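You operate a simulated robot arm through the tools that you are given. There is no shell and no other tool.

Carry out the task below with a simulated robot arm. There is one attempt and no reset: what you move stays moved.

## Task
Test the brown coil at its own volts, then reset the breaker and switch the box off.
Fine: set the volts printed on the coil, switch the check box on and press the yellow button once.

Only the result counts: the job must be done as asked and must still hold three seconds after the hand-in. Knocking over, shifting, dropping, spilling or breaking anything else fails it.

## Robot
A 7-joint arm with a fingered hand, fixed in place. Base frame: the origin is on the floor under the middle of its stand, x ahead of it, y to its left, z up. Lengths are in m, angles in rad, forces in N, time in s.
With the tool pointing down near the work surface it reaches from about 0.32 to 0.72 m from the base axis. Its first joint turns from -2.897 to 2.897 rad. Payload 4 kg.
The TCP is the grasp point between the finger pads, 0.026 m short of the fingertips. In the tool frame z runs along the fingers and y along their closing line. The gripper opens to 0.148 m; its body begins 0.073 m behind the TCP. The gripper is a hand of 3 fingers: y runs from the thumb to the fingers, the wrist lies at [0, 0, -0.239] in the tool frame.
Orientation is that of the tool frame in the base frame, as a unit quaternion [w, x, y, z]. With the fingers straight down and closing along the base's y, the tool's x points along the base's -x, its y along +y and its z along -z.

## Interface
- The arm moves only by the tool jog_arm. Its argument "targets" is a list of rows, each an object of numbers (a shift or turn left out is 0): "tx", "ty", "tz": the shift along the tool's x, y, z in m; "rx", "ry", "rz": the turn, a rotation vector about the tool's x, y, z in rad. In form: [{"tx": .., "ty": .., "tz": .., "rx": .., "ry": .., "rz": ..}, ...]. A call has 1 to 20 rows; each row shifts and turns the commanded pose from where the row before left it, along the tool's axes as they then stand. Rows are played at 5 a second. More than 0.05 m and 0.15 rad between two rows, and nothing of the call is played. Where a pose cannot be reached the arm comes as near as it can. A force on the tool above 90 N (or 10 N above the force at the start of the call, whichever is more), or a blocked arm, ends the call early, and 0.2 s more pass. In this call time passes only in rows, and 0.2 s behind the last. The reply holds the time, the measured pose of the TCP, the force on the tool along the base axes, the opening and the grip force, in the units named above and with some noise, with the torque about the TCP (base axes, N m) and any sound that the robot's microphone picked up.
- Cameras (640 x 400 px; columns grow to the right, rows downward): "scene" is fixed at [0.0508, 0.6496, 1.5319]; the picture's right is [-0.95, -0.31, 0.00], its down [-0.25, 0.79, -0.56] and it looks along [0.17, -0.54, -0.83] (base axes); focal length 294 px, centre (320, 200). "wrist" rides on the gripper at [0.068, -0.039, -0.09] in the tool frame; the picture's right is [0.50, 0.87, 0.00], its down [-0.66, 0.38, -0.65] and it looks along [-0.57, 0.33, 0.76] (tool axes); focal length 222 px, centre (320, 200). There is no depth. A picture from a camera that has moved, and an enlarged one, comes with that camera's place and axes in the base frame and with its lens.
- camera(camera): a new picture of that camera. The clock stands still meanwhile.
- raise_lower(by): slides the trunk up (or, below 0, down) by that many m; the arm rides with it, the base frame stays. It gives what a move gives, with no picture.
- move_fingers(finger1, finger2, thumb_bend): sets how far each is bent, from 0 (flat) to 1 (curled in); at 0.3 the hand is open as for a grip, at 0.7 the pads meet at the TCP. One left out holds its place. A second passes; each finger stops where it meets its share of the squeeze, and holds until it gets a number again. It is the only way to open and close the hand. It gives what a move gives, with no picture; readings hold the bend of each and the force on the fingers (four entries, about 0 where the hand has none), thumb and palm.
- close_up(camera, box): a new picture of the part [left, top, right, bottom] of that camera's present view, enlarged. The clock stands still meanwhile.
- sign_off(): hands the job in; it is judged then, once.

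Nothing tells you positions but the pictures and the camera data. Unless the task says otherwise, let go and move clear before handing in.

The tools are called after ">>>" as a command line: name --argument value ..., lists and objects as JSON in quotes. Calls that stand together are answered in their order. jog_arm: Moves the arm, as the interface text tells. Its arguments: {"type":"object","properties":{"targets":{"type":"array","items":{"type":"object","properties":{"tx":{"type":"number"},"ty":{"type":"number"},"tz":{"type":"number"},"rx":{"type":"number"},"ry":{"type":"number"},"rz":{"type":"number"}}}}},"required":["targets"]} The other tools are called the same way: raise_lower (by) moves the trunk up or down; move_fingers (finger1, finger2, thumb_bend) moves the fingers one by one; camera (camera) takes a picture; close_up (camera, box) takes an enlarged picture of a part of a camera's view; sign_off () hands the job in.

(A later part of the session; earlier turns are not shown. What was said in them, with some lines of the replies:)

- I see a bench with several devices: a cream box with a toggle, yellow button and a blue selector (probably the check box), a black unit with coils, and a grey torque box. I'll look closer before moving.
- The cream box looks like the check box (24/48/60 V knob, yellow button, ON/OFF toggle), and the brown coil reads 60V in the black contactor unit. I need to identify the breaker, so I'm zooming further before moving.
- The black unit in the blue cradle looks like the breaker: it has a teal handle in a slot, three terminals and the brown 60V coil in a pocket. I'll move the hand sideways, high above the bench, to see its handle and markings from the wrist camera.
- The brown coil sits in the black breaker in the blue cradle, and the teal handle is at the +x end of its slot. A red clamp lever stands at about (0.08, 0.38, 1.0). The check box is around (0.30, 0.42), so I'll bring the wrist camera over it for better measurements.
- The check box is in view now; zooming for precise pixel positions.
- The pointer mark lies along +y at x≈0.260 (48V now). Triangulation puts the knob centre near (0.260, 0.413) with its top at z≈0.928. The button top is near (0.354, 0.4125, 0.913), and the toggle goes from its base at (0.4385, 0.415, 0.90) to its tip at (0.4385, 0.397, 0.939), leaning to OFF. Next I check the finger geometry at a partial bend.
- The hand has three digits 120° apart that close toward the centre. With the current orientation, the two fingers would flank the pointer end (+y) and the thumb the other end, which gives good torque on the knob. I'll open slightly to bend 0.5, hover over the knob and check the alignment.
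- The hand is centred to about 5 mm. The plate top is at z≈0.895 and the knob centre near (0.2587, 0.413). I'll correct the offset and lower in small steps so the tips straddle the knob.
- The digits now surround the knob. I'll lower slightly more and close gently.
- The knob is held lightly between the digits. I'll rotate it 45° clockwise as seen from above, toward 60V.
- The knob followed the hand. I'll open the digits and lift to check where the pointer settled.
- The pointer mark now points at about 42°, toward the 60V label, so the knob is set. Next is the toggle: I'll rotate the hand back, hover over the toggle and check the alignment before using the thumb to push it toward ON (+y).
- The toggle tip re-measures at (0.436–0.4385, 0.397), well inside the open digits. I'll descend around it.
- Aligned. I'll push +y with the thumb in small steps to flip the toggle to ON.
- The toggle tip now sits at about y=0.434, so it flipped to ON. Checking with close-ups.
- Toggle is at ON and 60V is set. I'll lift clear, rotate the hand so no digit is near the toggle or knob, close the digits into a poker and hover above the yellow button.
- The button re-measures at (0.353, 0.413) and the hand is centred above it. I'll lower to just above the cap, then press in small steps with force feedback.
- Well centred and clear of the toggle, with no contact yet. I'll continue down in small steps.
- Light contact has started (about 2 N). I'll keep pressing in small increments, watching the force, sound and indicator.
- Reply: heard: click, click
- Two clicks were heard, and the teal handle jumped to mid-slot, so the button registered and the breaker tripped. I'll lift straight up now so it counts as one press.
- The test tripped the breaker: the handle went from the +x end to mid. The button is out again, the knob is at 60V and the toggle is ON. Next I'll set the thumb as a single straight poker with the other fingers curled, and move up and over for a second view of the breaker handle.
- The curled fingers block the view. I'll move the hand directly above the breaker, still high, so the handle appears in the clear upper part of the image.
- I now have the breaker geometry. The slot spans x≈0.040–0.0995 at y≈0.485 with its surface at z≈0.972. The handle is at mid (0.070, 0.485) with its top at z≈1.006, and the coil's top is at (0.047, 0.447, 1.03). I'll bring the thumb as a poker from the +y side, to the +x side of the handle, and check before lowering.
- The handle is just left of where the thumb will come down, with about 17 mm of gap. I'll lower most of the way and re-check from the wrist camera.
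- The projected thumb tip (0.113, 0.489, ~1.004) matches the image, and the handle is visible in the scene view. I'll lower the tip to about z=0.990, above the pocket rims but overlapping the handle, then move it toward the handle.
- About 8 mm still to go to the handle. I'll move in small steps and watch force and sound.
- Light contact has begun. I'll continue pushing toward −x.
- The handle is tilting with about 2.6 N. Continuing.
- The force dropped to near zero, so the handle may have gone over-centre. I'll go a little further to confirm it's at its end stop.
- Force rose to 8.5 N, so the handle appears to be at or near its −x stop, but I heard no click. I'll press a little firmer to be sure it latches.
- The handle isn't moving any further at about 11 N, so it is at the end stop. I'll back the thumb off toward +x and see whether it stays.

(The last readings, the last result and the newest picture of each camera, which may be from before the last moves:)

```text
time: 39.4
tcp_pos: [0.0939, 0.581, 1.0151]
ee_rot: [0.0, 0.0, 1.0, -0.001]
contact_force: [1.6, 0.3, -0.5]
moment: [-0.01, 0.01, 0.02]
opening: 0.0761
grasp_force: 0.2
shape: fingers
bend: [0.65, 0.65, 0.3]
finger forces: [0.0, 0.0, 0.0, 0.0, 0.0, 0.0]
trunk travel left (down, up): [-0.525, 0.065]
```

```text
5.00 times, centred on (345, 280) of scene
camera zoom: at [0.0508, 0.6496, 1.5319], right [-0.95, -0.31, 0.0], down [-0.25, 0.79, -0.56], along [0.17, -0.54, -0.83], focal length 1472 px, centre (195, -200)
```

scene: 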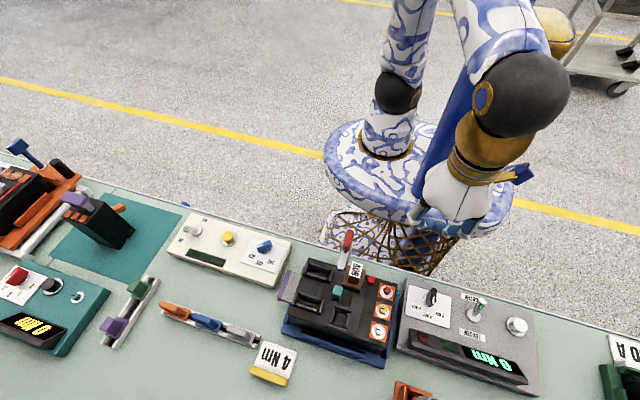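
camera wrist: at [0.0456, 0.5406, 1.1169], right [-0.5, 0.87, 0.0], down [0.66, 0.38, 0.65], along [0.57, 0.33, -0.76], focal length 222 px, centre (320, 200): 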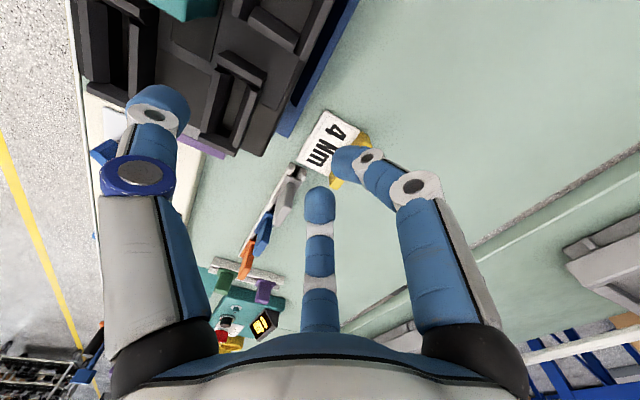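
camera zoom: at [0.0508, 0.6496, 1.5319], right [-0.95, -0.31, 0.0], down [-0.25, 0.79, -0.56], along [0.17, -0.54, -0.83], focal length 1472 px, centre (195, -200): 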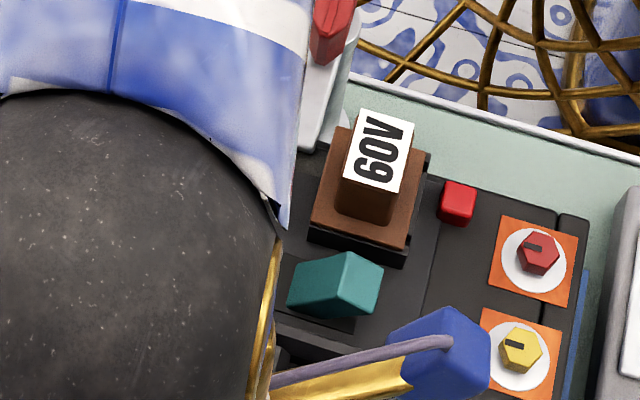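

The handle stays at the −x end. The breaker looks slightly displaced in the view compared with before, so I'll lift clear and compare with the earlier pictures.

>>> jog_arm --targets '[{"tz": -0.03}, {"tz": -0.04}, {"tz": -0.04}, {"tx": -0.045}, {"tx": -0.045}, {"tx": -0.045}, {"tx": -0.045}]'

>>> close_up --camera "scene" --box '[280, 255, 360, 325]'

>>> close_up --camera "scene" --box '[270, 280, 430, 380]'

>>> close_up --camera "scene" --box '[270, 220, 430, 320]'

>>> close_up --camera "scene" --box '[265, 220, 425, 370]'

```text
time: 41.0
tcp_pos: [0.2721, 0.5658, 1.1244]
ee_rot: [-0.001, 0.0, 1.0, -0.001]
contact_force: [1.4, 0.3, 0.1]
moment: [-0.01, 0.02, -0.02]
opening: 0.0765
grasp_force: 0.0
shape: fingers
bend: [0.65, 0.65, 0.3]
finger forces: [0.1, 0.0, 0.0, 0.0, 0.0, 0.0]
out of reach, approached as far as the arm can: row 7
trunk travel left (down, up): [-0.525, 0.065]
```

```text
5.71 times, centred on (320, 290) of scene
camera zoom: at [0.0508, 0.6496, 1.5319], right [-0.95, -0.31, 0.0], down [-0.25, 0.79, -0.56], along [0.17, -0.54, -0.83], focal length 1683 px, centre (320, -314)
```

zoom: 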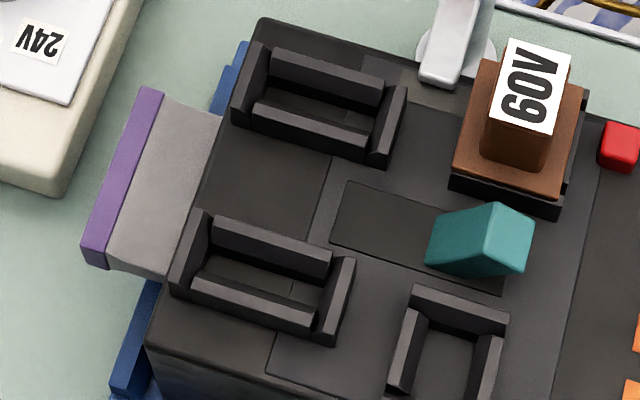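

```text
4.00 times, centred on (350, 330) of scene
camera zoom: at [0.0508, 0.6496, 1.5319], right [-0.95, -0.31, 0.0], down [-0.25, 0.79, -0.56], along [0.17, -0.54, -0.83], focal length 1178 px, centre (200, -320)
```

zoom: 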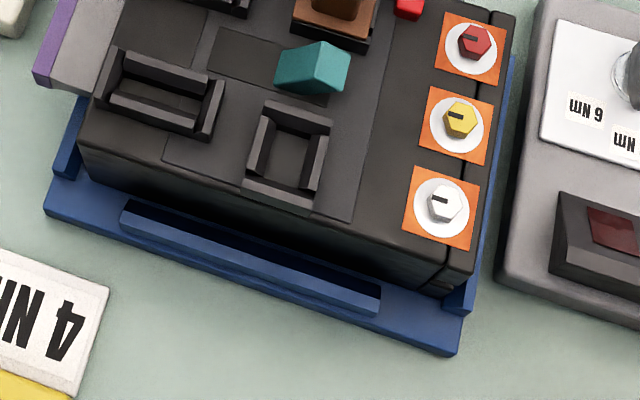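

```text
4.00 times, centred on (350, 270) of scene
camera zoom: at [0.0508, 0.6496, 1.5319], right [-0.95, -0.31, 0.0], down [-0.25, 0.79, -0.56], along [0.17, -0.54, -0.83], focal length 1178 px, centre (200, -80)
```

zoom: 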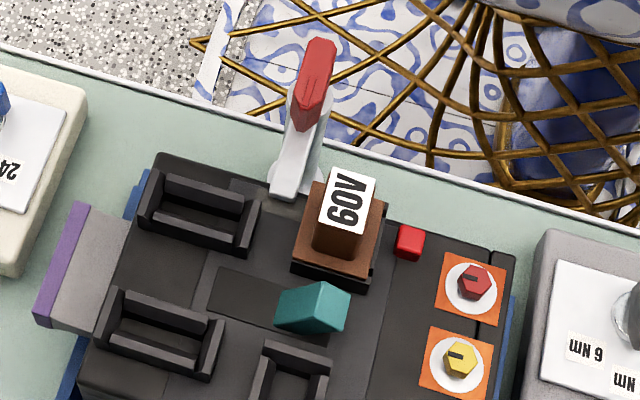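

```text
2.67 times, centred on (345, 295) of scene
camera zoom: at [0.0508, 0.6496, 1.5319], right [-0.95, -0.31, 0.0], down [-0.25, 0.79, -0.56], along [0.17, -0.54, -0.83], focal length 785 px, centre (253, -53)
```

zoom: 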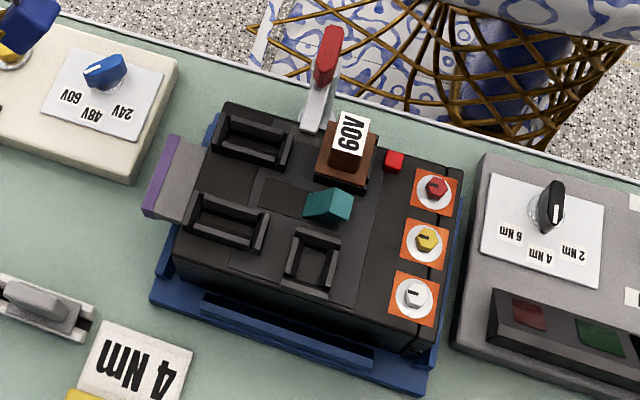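

The cradle and everything else are unmoved. The breaker just settled about 2 mm within its cradle play, and the handle stays at the −x (off/reset) end, mirror-symmetric to its original ON position. Next is the box toggle: I'll close the two fingers together as a pusher and hover on the +y side of the toggle.

>>> move_fingers --finger1 0.75 --finger2 0.75 --thumb_bend 0.3

>>> jog_arm --targets '[{"ty": -0.04}, {"ty": -0.04}, {"ty": -0.026}, {"tx": -0.04}, {"tx": -0.04}, {"tx": -0.04}, {"tx": -0.0445}, {"tz": 0.04}, {"tz": 0.04}]'

>>> camera --camera "wrist"

>>> close_up --camera "scene" --box '[130, 150, 290, 270]'

```text
time: 42.0
tcp_pos: [0.2715, 0.5668, 1.125]
ee_rot: [0.001, 0.0, 1.0, 0.001]
contact_force: [-0.6, -0.6, 0.0]
moment: [0.0, 0.04, 0.02]
opening: 0.0677
grasp_force: 0.0
shape: fingers
bend: [0.73, 0.73, 0.3]
finger forces: [0.0, 0.0, 0.0, 0.1, 0.1, 0.0]
trunk travel left (down, up): [-0.525, 0.065]
```

```text
time: 44.0
tcp_pos: [0.3813, 0.5199, 1.0367]
ee_rot: [0.0, 0.0, 1.0, 0.0]
contact_force: [-0.7, -0.6, -0.1]
moment: [0.01, -0.03, -0.01]
opening: 0.0675
grasp_force: 0.0
shape: fingers
bend: [0.73, 0.73, 0.3]
finger forces: [0.1, 0.0, 0.0, 0.0, 0.0, 0.0]
out of reach, approached as far as the arm can: row 1, 2, 3, 4, 5, 6, 7
trunk travel left (down, up): [-0.525, 0.065]
```

```text
taken
camera wrist: at [0.3148, 0.4817, 1.1262], right [-0.5, 0.87, 0.0], down [0.66, 0.38, 0.65], along [0.57, 0.33, -0.76], focal length 222 px, centre (320, 200)
```

wrist: 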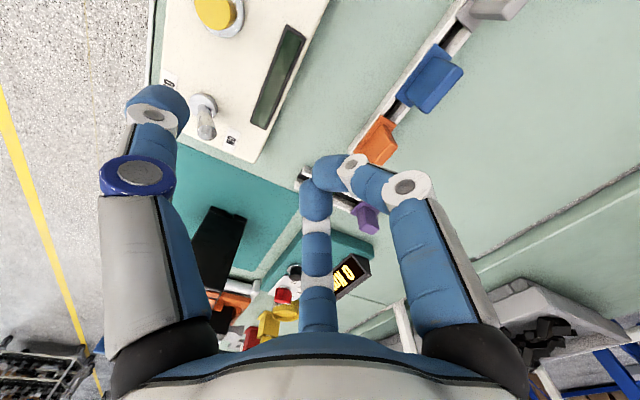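

```text
3.33 times, centred on (210, 210) of scene
camera zoom: at [0.0508, 0.6496, 1.5319], right [-0.95, -0.31, 0.0], down [-0.25, 0.79, -0.56], along [0.17, -0.54, -0.83], focal length 982 px, centre (687, 167)
```

zoom: 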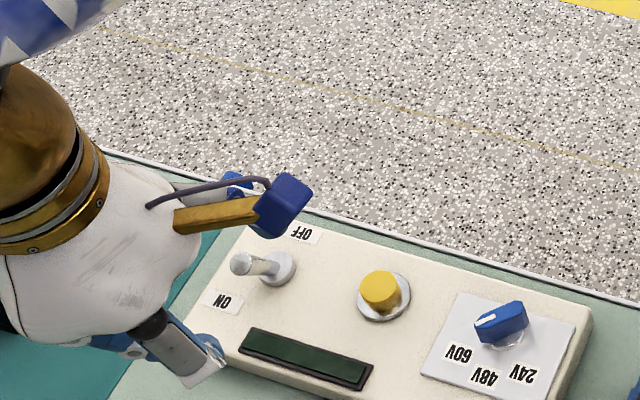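

The arm slid along its reach limit at that height, and now stands at (0.381, 0.520, 1.037). I'll shift to just +y of the toggle and re-check.

>>> jog_arm --targets '[{"tx": -0.019, "ty": -0.015}, {"tx": -0.019, "ty": -0.015}, {"tx": -0.019, "ty": -0.015}, {"tz": 0.02}]'

>>> camera --camera "wrist"

>>> close_up --camera "scene" --box '[130, 150, 290, 270]'

```text
time: 45.0
tcp_pos: [0.4423, 0.4746, 1.02]
ee_rot: [-0.001, 0.001, 1.0, 0.0]
contact_force: [0.1, -0.7, 0.5]
moment: [-0.05, 0.0, 0.01]
opening: 0.0675
grasp_force: 0.1
shape: fingers
bend: [0.73, 0.73, 0.3]
finger forces: [0.0, 0.0, 0.0, 0.0, 0.0, 0.0]
trunk travel left (down, up): [-0.525, 0.065]
```

```text
taken
camera wrist: at [0.3746, 0.4369, 1.1085], right [-0.5, 0.87, 0.0], down [0.66, 0.38, 0.65], along [0.57, 0.33, -0.76], focal length 222 px, centre (320, 200)
```

wrist: 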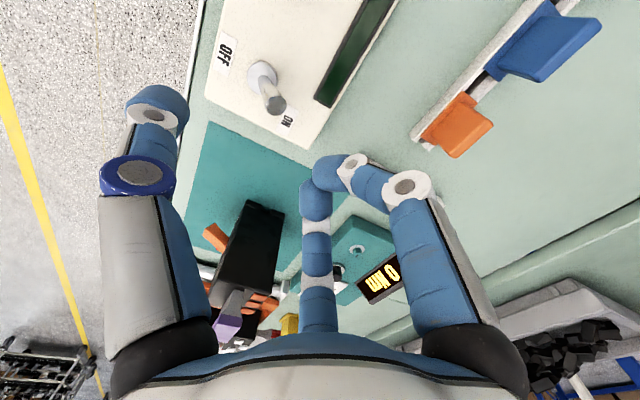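

```text
3.33 times, centred on (210, 210) of scene
camera zoom: at [0.0508, 0.6496, 1.5319], right [-0.95, -0.31, 0.0], down [-0.25, 0.79, -0.56], along [0.17, -0.54, -0.83], focal length 982 px, centre (687, 167)
```

zoom: 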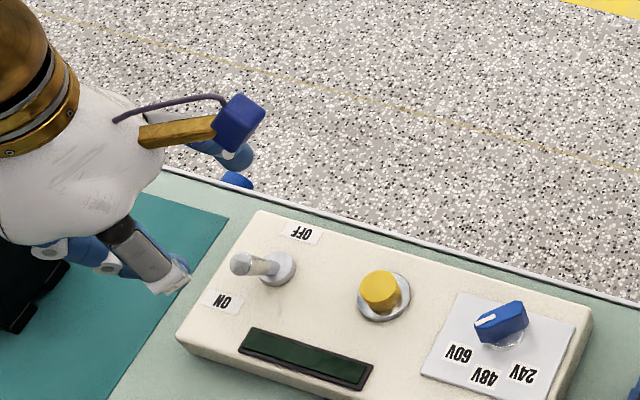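

The toggle tip re-measures at (0.437, 0.434), about 24 mm in front of the finger pusher. I'll lower beside it.

>>> jog_arm --targets '[{"tx": 0.004, "tz": 0.025}, {"tz": 0.025}, {"tz": 0.015}, {"tz": 0.013}]'

>>> camera --camera "wrist"

>>> close_up --camera "scene" --box '[130, 150, 290, 270]'

```text
time: 46.0
tcp_pos: [0.436, 0.473, 0.9408]
ee_rot: [0.0, 0.0, 1.0, -0.001]
contact_force: [0.2, 0.4, 0.2]
moment: [0.02, 0.02, -0.04]
opening: 0.0678
grasp_force: 0.2
shape: fingers
bend: [0.73, 0.73, 0.3]
finger forces: [0.0, 0.0, 0.0, 0.1, 0.0, 0.0]
trunk travel left (down, up): [-0.525, 0.065]
```

```text
taken
camera wrist: at [0.3688, 0.4356, 1.0299], right [-0.5, 0.87, 0.0], down [0.66, 0.38, 0.65], along [0.57, 0.33, -0.76], focal length 222 px, centre (320, 200)
```

wrist: 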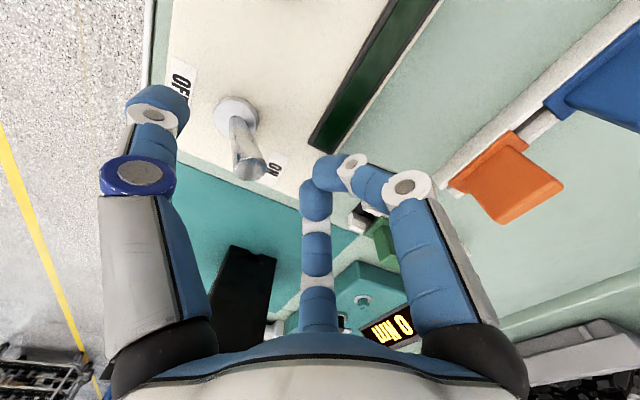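

```text
3.33 times, centred on (210, 210) of scene
camera zoom: at [0.0508, 0.6496, 1.5319], right [-0.95, -0.31, 0.0], down [-0.25, 0.79, -0.56], along [0.17, -0.54, -0.83], focal length 982 px, centre (687, 167)
```

zoom: 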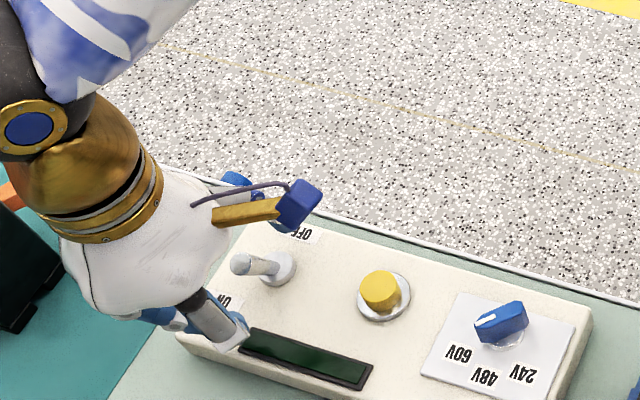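

Clear on all sides. I'll push toward −y (OFF) in small steps.

>>> jog_arm --targets '[{"ty": -0.01}, {"ty": -0.01}, {"ty": -0.008}, {"ty": -0.008}]'

>>> camera --camera "wrist"

```text
time: 47.0
tcp_pos: [0.4363, 0.4398, 0.9417]
ee_rot: [0.0, 0.0, 1.0, 0.0]
contact_force: [0.2, 0.5, 0.7]
moment: [0.02, -0.03, 0.02]
opening: 0.0678
grasp_force: 0.0
shape: fingers
bend: [0.73, 0.73, 0.3]
finger forces: [0.0, 0.0, 0.0, 0.0, 0.1, 0.0]
trunk travel left (down, up): [-0.525, 0.065]
```

```text
taken
camera wrist: at [0.3691, 0.4008, 1.0315], right [-0.5, 0.87, 0.0], down [0.66, 0.38, 0.65], along [0.57, 0.33, -0.76], focal length 222 px, centre (320, 200)
```

wrist: 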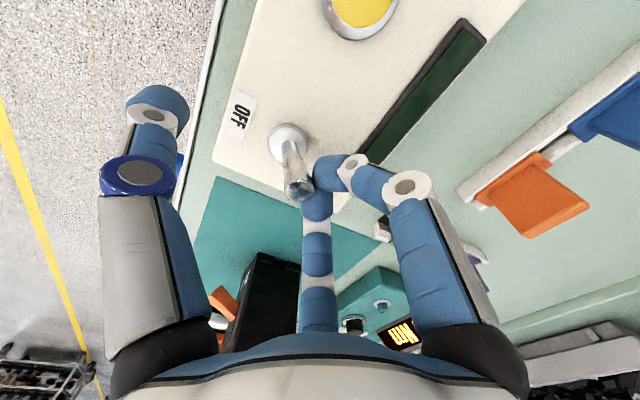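

>>> jog_arm --targets '[{"ty": -0.007}, {"ty": -0.007}, {"ty": -0.006}]'

>>> camera --camera "wrist"

>>> close_up --camera "scene" --box '[150, 180, 270, 270]'

```text
time: 47.8
tcp_pos: [0.4355, 0.4189, 0.9419]
ee_rot: [-0.001, 0.0, 1.0, -0.001]
contact_force: [0.4, -0.4, 0.4]
moment: [0.0, 0.02, -0.02]
opening: 0.0678
grasp_force: 0.0
shape: fingers
bend: [0.73, 0.74, 0.3]
finger forces: [0.0, 0.0, 0.0, 0.0, 0.0, 0.0]
trunk travel left (down, up): [-0.525, 0.065]
```

```text
taken
camera wrist: at [0.3686, 0.3808, 1.0314], right [-0.5, 0.87, 0.0], down [0.66, 0.38, 0.65], along [0.57, 0.33, -0.76], focal length 222 px, centre (320, 200)
```

wrist: 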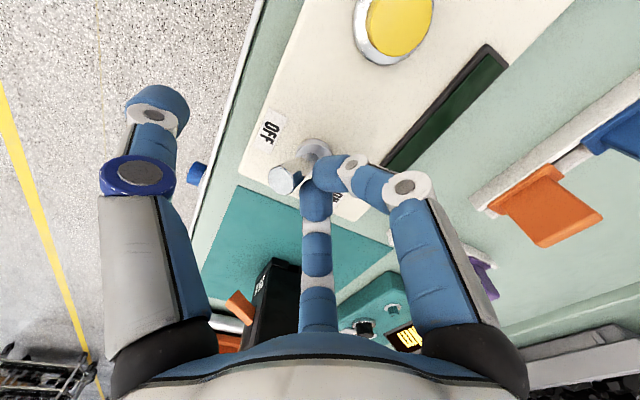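

```text
4.44 times, centred on (210, 225) of scene
camera zoom: at [0.0508, 0.6496, 1.5319], right [-0.95, -0.31, 0.0], down [-0.25, 0.79, -0.56], along [0.17, -0.54, -0.83], focal length 1309 px, centre (809, 89)
```

zoom: 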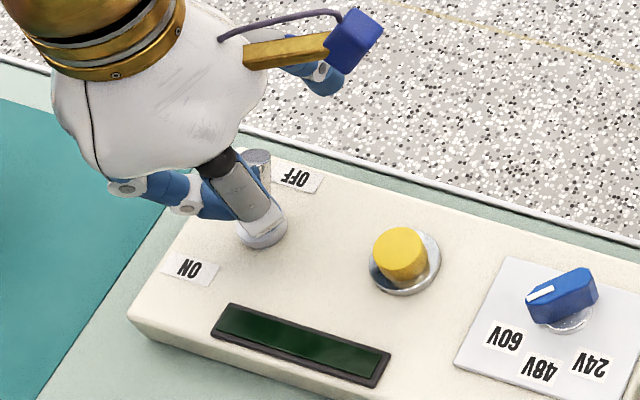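

The toggle tip is back at y≈0.398, the OFF position. I'll back off slightly, then lift clear and verify everything.

>>> jog_arm --targets '[{"ty": 0.01}, {"ty": 0.01}, {"tz": -0.02}, {"tz": -0.03}, {"tz": -0.04}, {"ty": -0.03}, {"tz": -0.04, "ty": -0.03}, {"tz": -0.04, "ty": -0.03}]'

>>> camera --camera "scene"

>>> close_up --camera "scene" --box '[160, 195, 300, 285]'

>>> close_up --camera "scene" --box '[270, 220, 430, 380]'

>>> close_up --camera "wrist" --box '[200, 0, 440, 160]'

```text
time: 49.6
tcp_pos: [0.4347, 0.3472, 1.1145]
ee_rot: [0.0, 0.0, 1.0, 0.0]
contact_force: [-0.7, 0.2, -0.4]
moment: [-0.02, 0.01, 0.0]
opening: 0.0679
grasp_force: 0.0
shape: fingers
bend: [0.73, 0.74, 0.3]
finger forces: [0.0, 0.0, 0.0, 0.1, 0.0, 0.0]
trunk travel left (down, up): [-0.525, 0.065]
```

```text
taken
```

scene: 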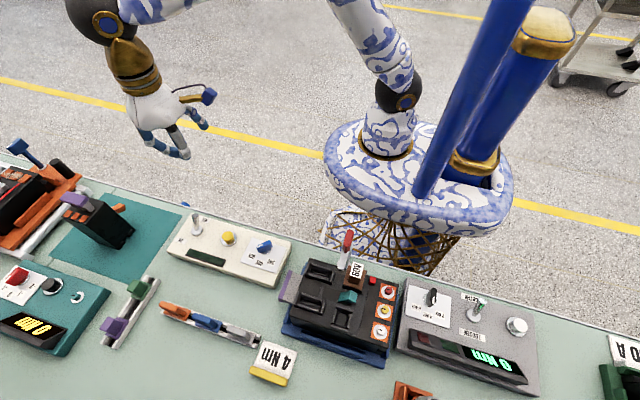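

```text
4.44 times, centred on (230, 240) of scene
camera zoom: at [0.0508, 0.6496, 1.5319], right [-0.95, -0.31, 0.0], down [-0.25, 0.79, -0.56], along [0.17, -0.54, -0.83], focal length 1309 px, centre (720, 22)
```

zoom: 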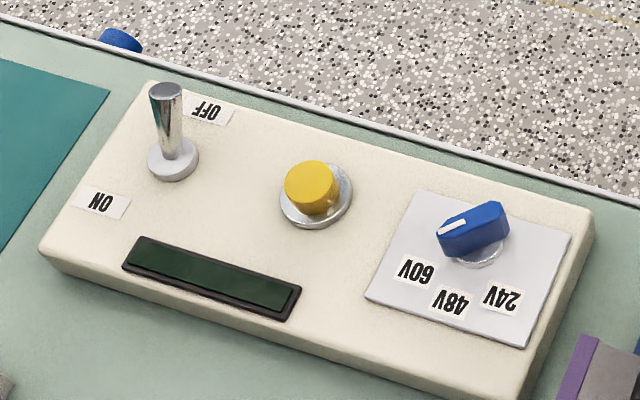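

```text
2.50 times, centred on (350, 300) of scene
camera zoom: at [0.0508, 0.6496, 1.5319], right [-0.95, -0.31, 0.0], down [-0.25, 0.79, -0.56], along [0.17, -0.54, -0.83], focal length 736 px, centre (245, -50)
```

zoom: 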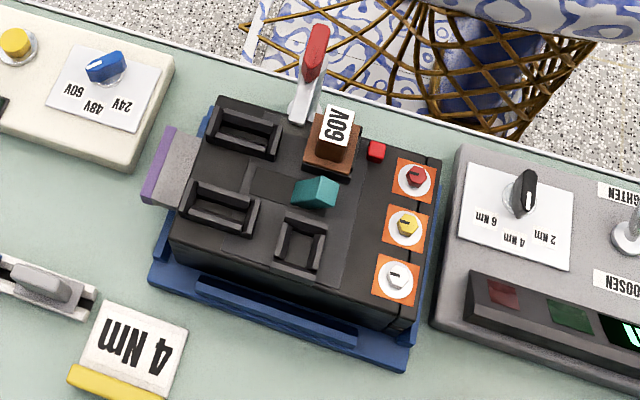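

```text
2.50 times, centred on (320, 80) of wrist
camera zoom: at [0.3668, 0.3105, 1.2047], right [-0.5, 0.87, 0.0], down [0.66, 0.38, 0.65], along [0.57, 0.33, -0.76], focal length 555 px, centre (320, 500)
```

zoom: 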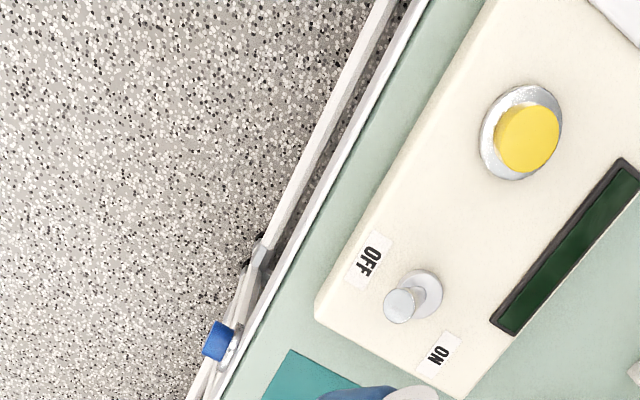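

The check box is OFF with the knob at 60V and the button released after one press. The breaker handle rests at its off/reset end, the hand is clear, and nothing else has moved. Handing in now.

>>> sign_off

```text
The job is handed in.
```

The brown coil was tested at 60 V, its printed voltage. The breaker handle is at its reset end and the check box is switched off; the job is handed in.

- **Test:** I turned the knob from 48V to 60V, flipped the toggle to ON and pressed the yellow button once. Two clicks sounded and the breaker's teal handle jumped to mid-slot, so the coil tripped it.
- **Reset:** I pushed the handle to its stop at the end opposite where it started, and it stayed there. I took that end as the off/reset position because the breaker has no markings. I heard no click when it got there, and I did not switch it back on.
- **Box:** The toggle is back at OFF, and the knob is still at 60V.

While I pushed the handle, the breaker slid about 2 mm inside its blue cradle. The cradle did not move, and nothing else looked out of place in the final picture. The hand was clear of the bench when I handed in.
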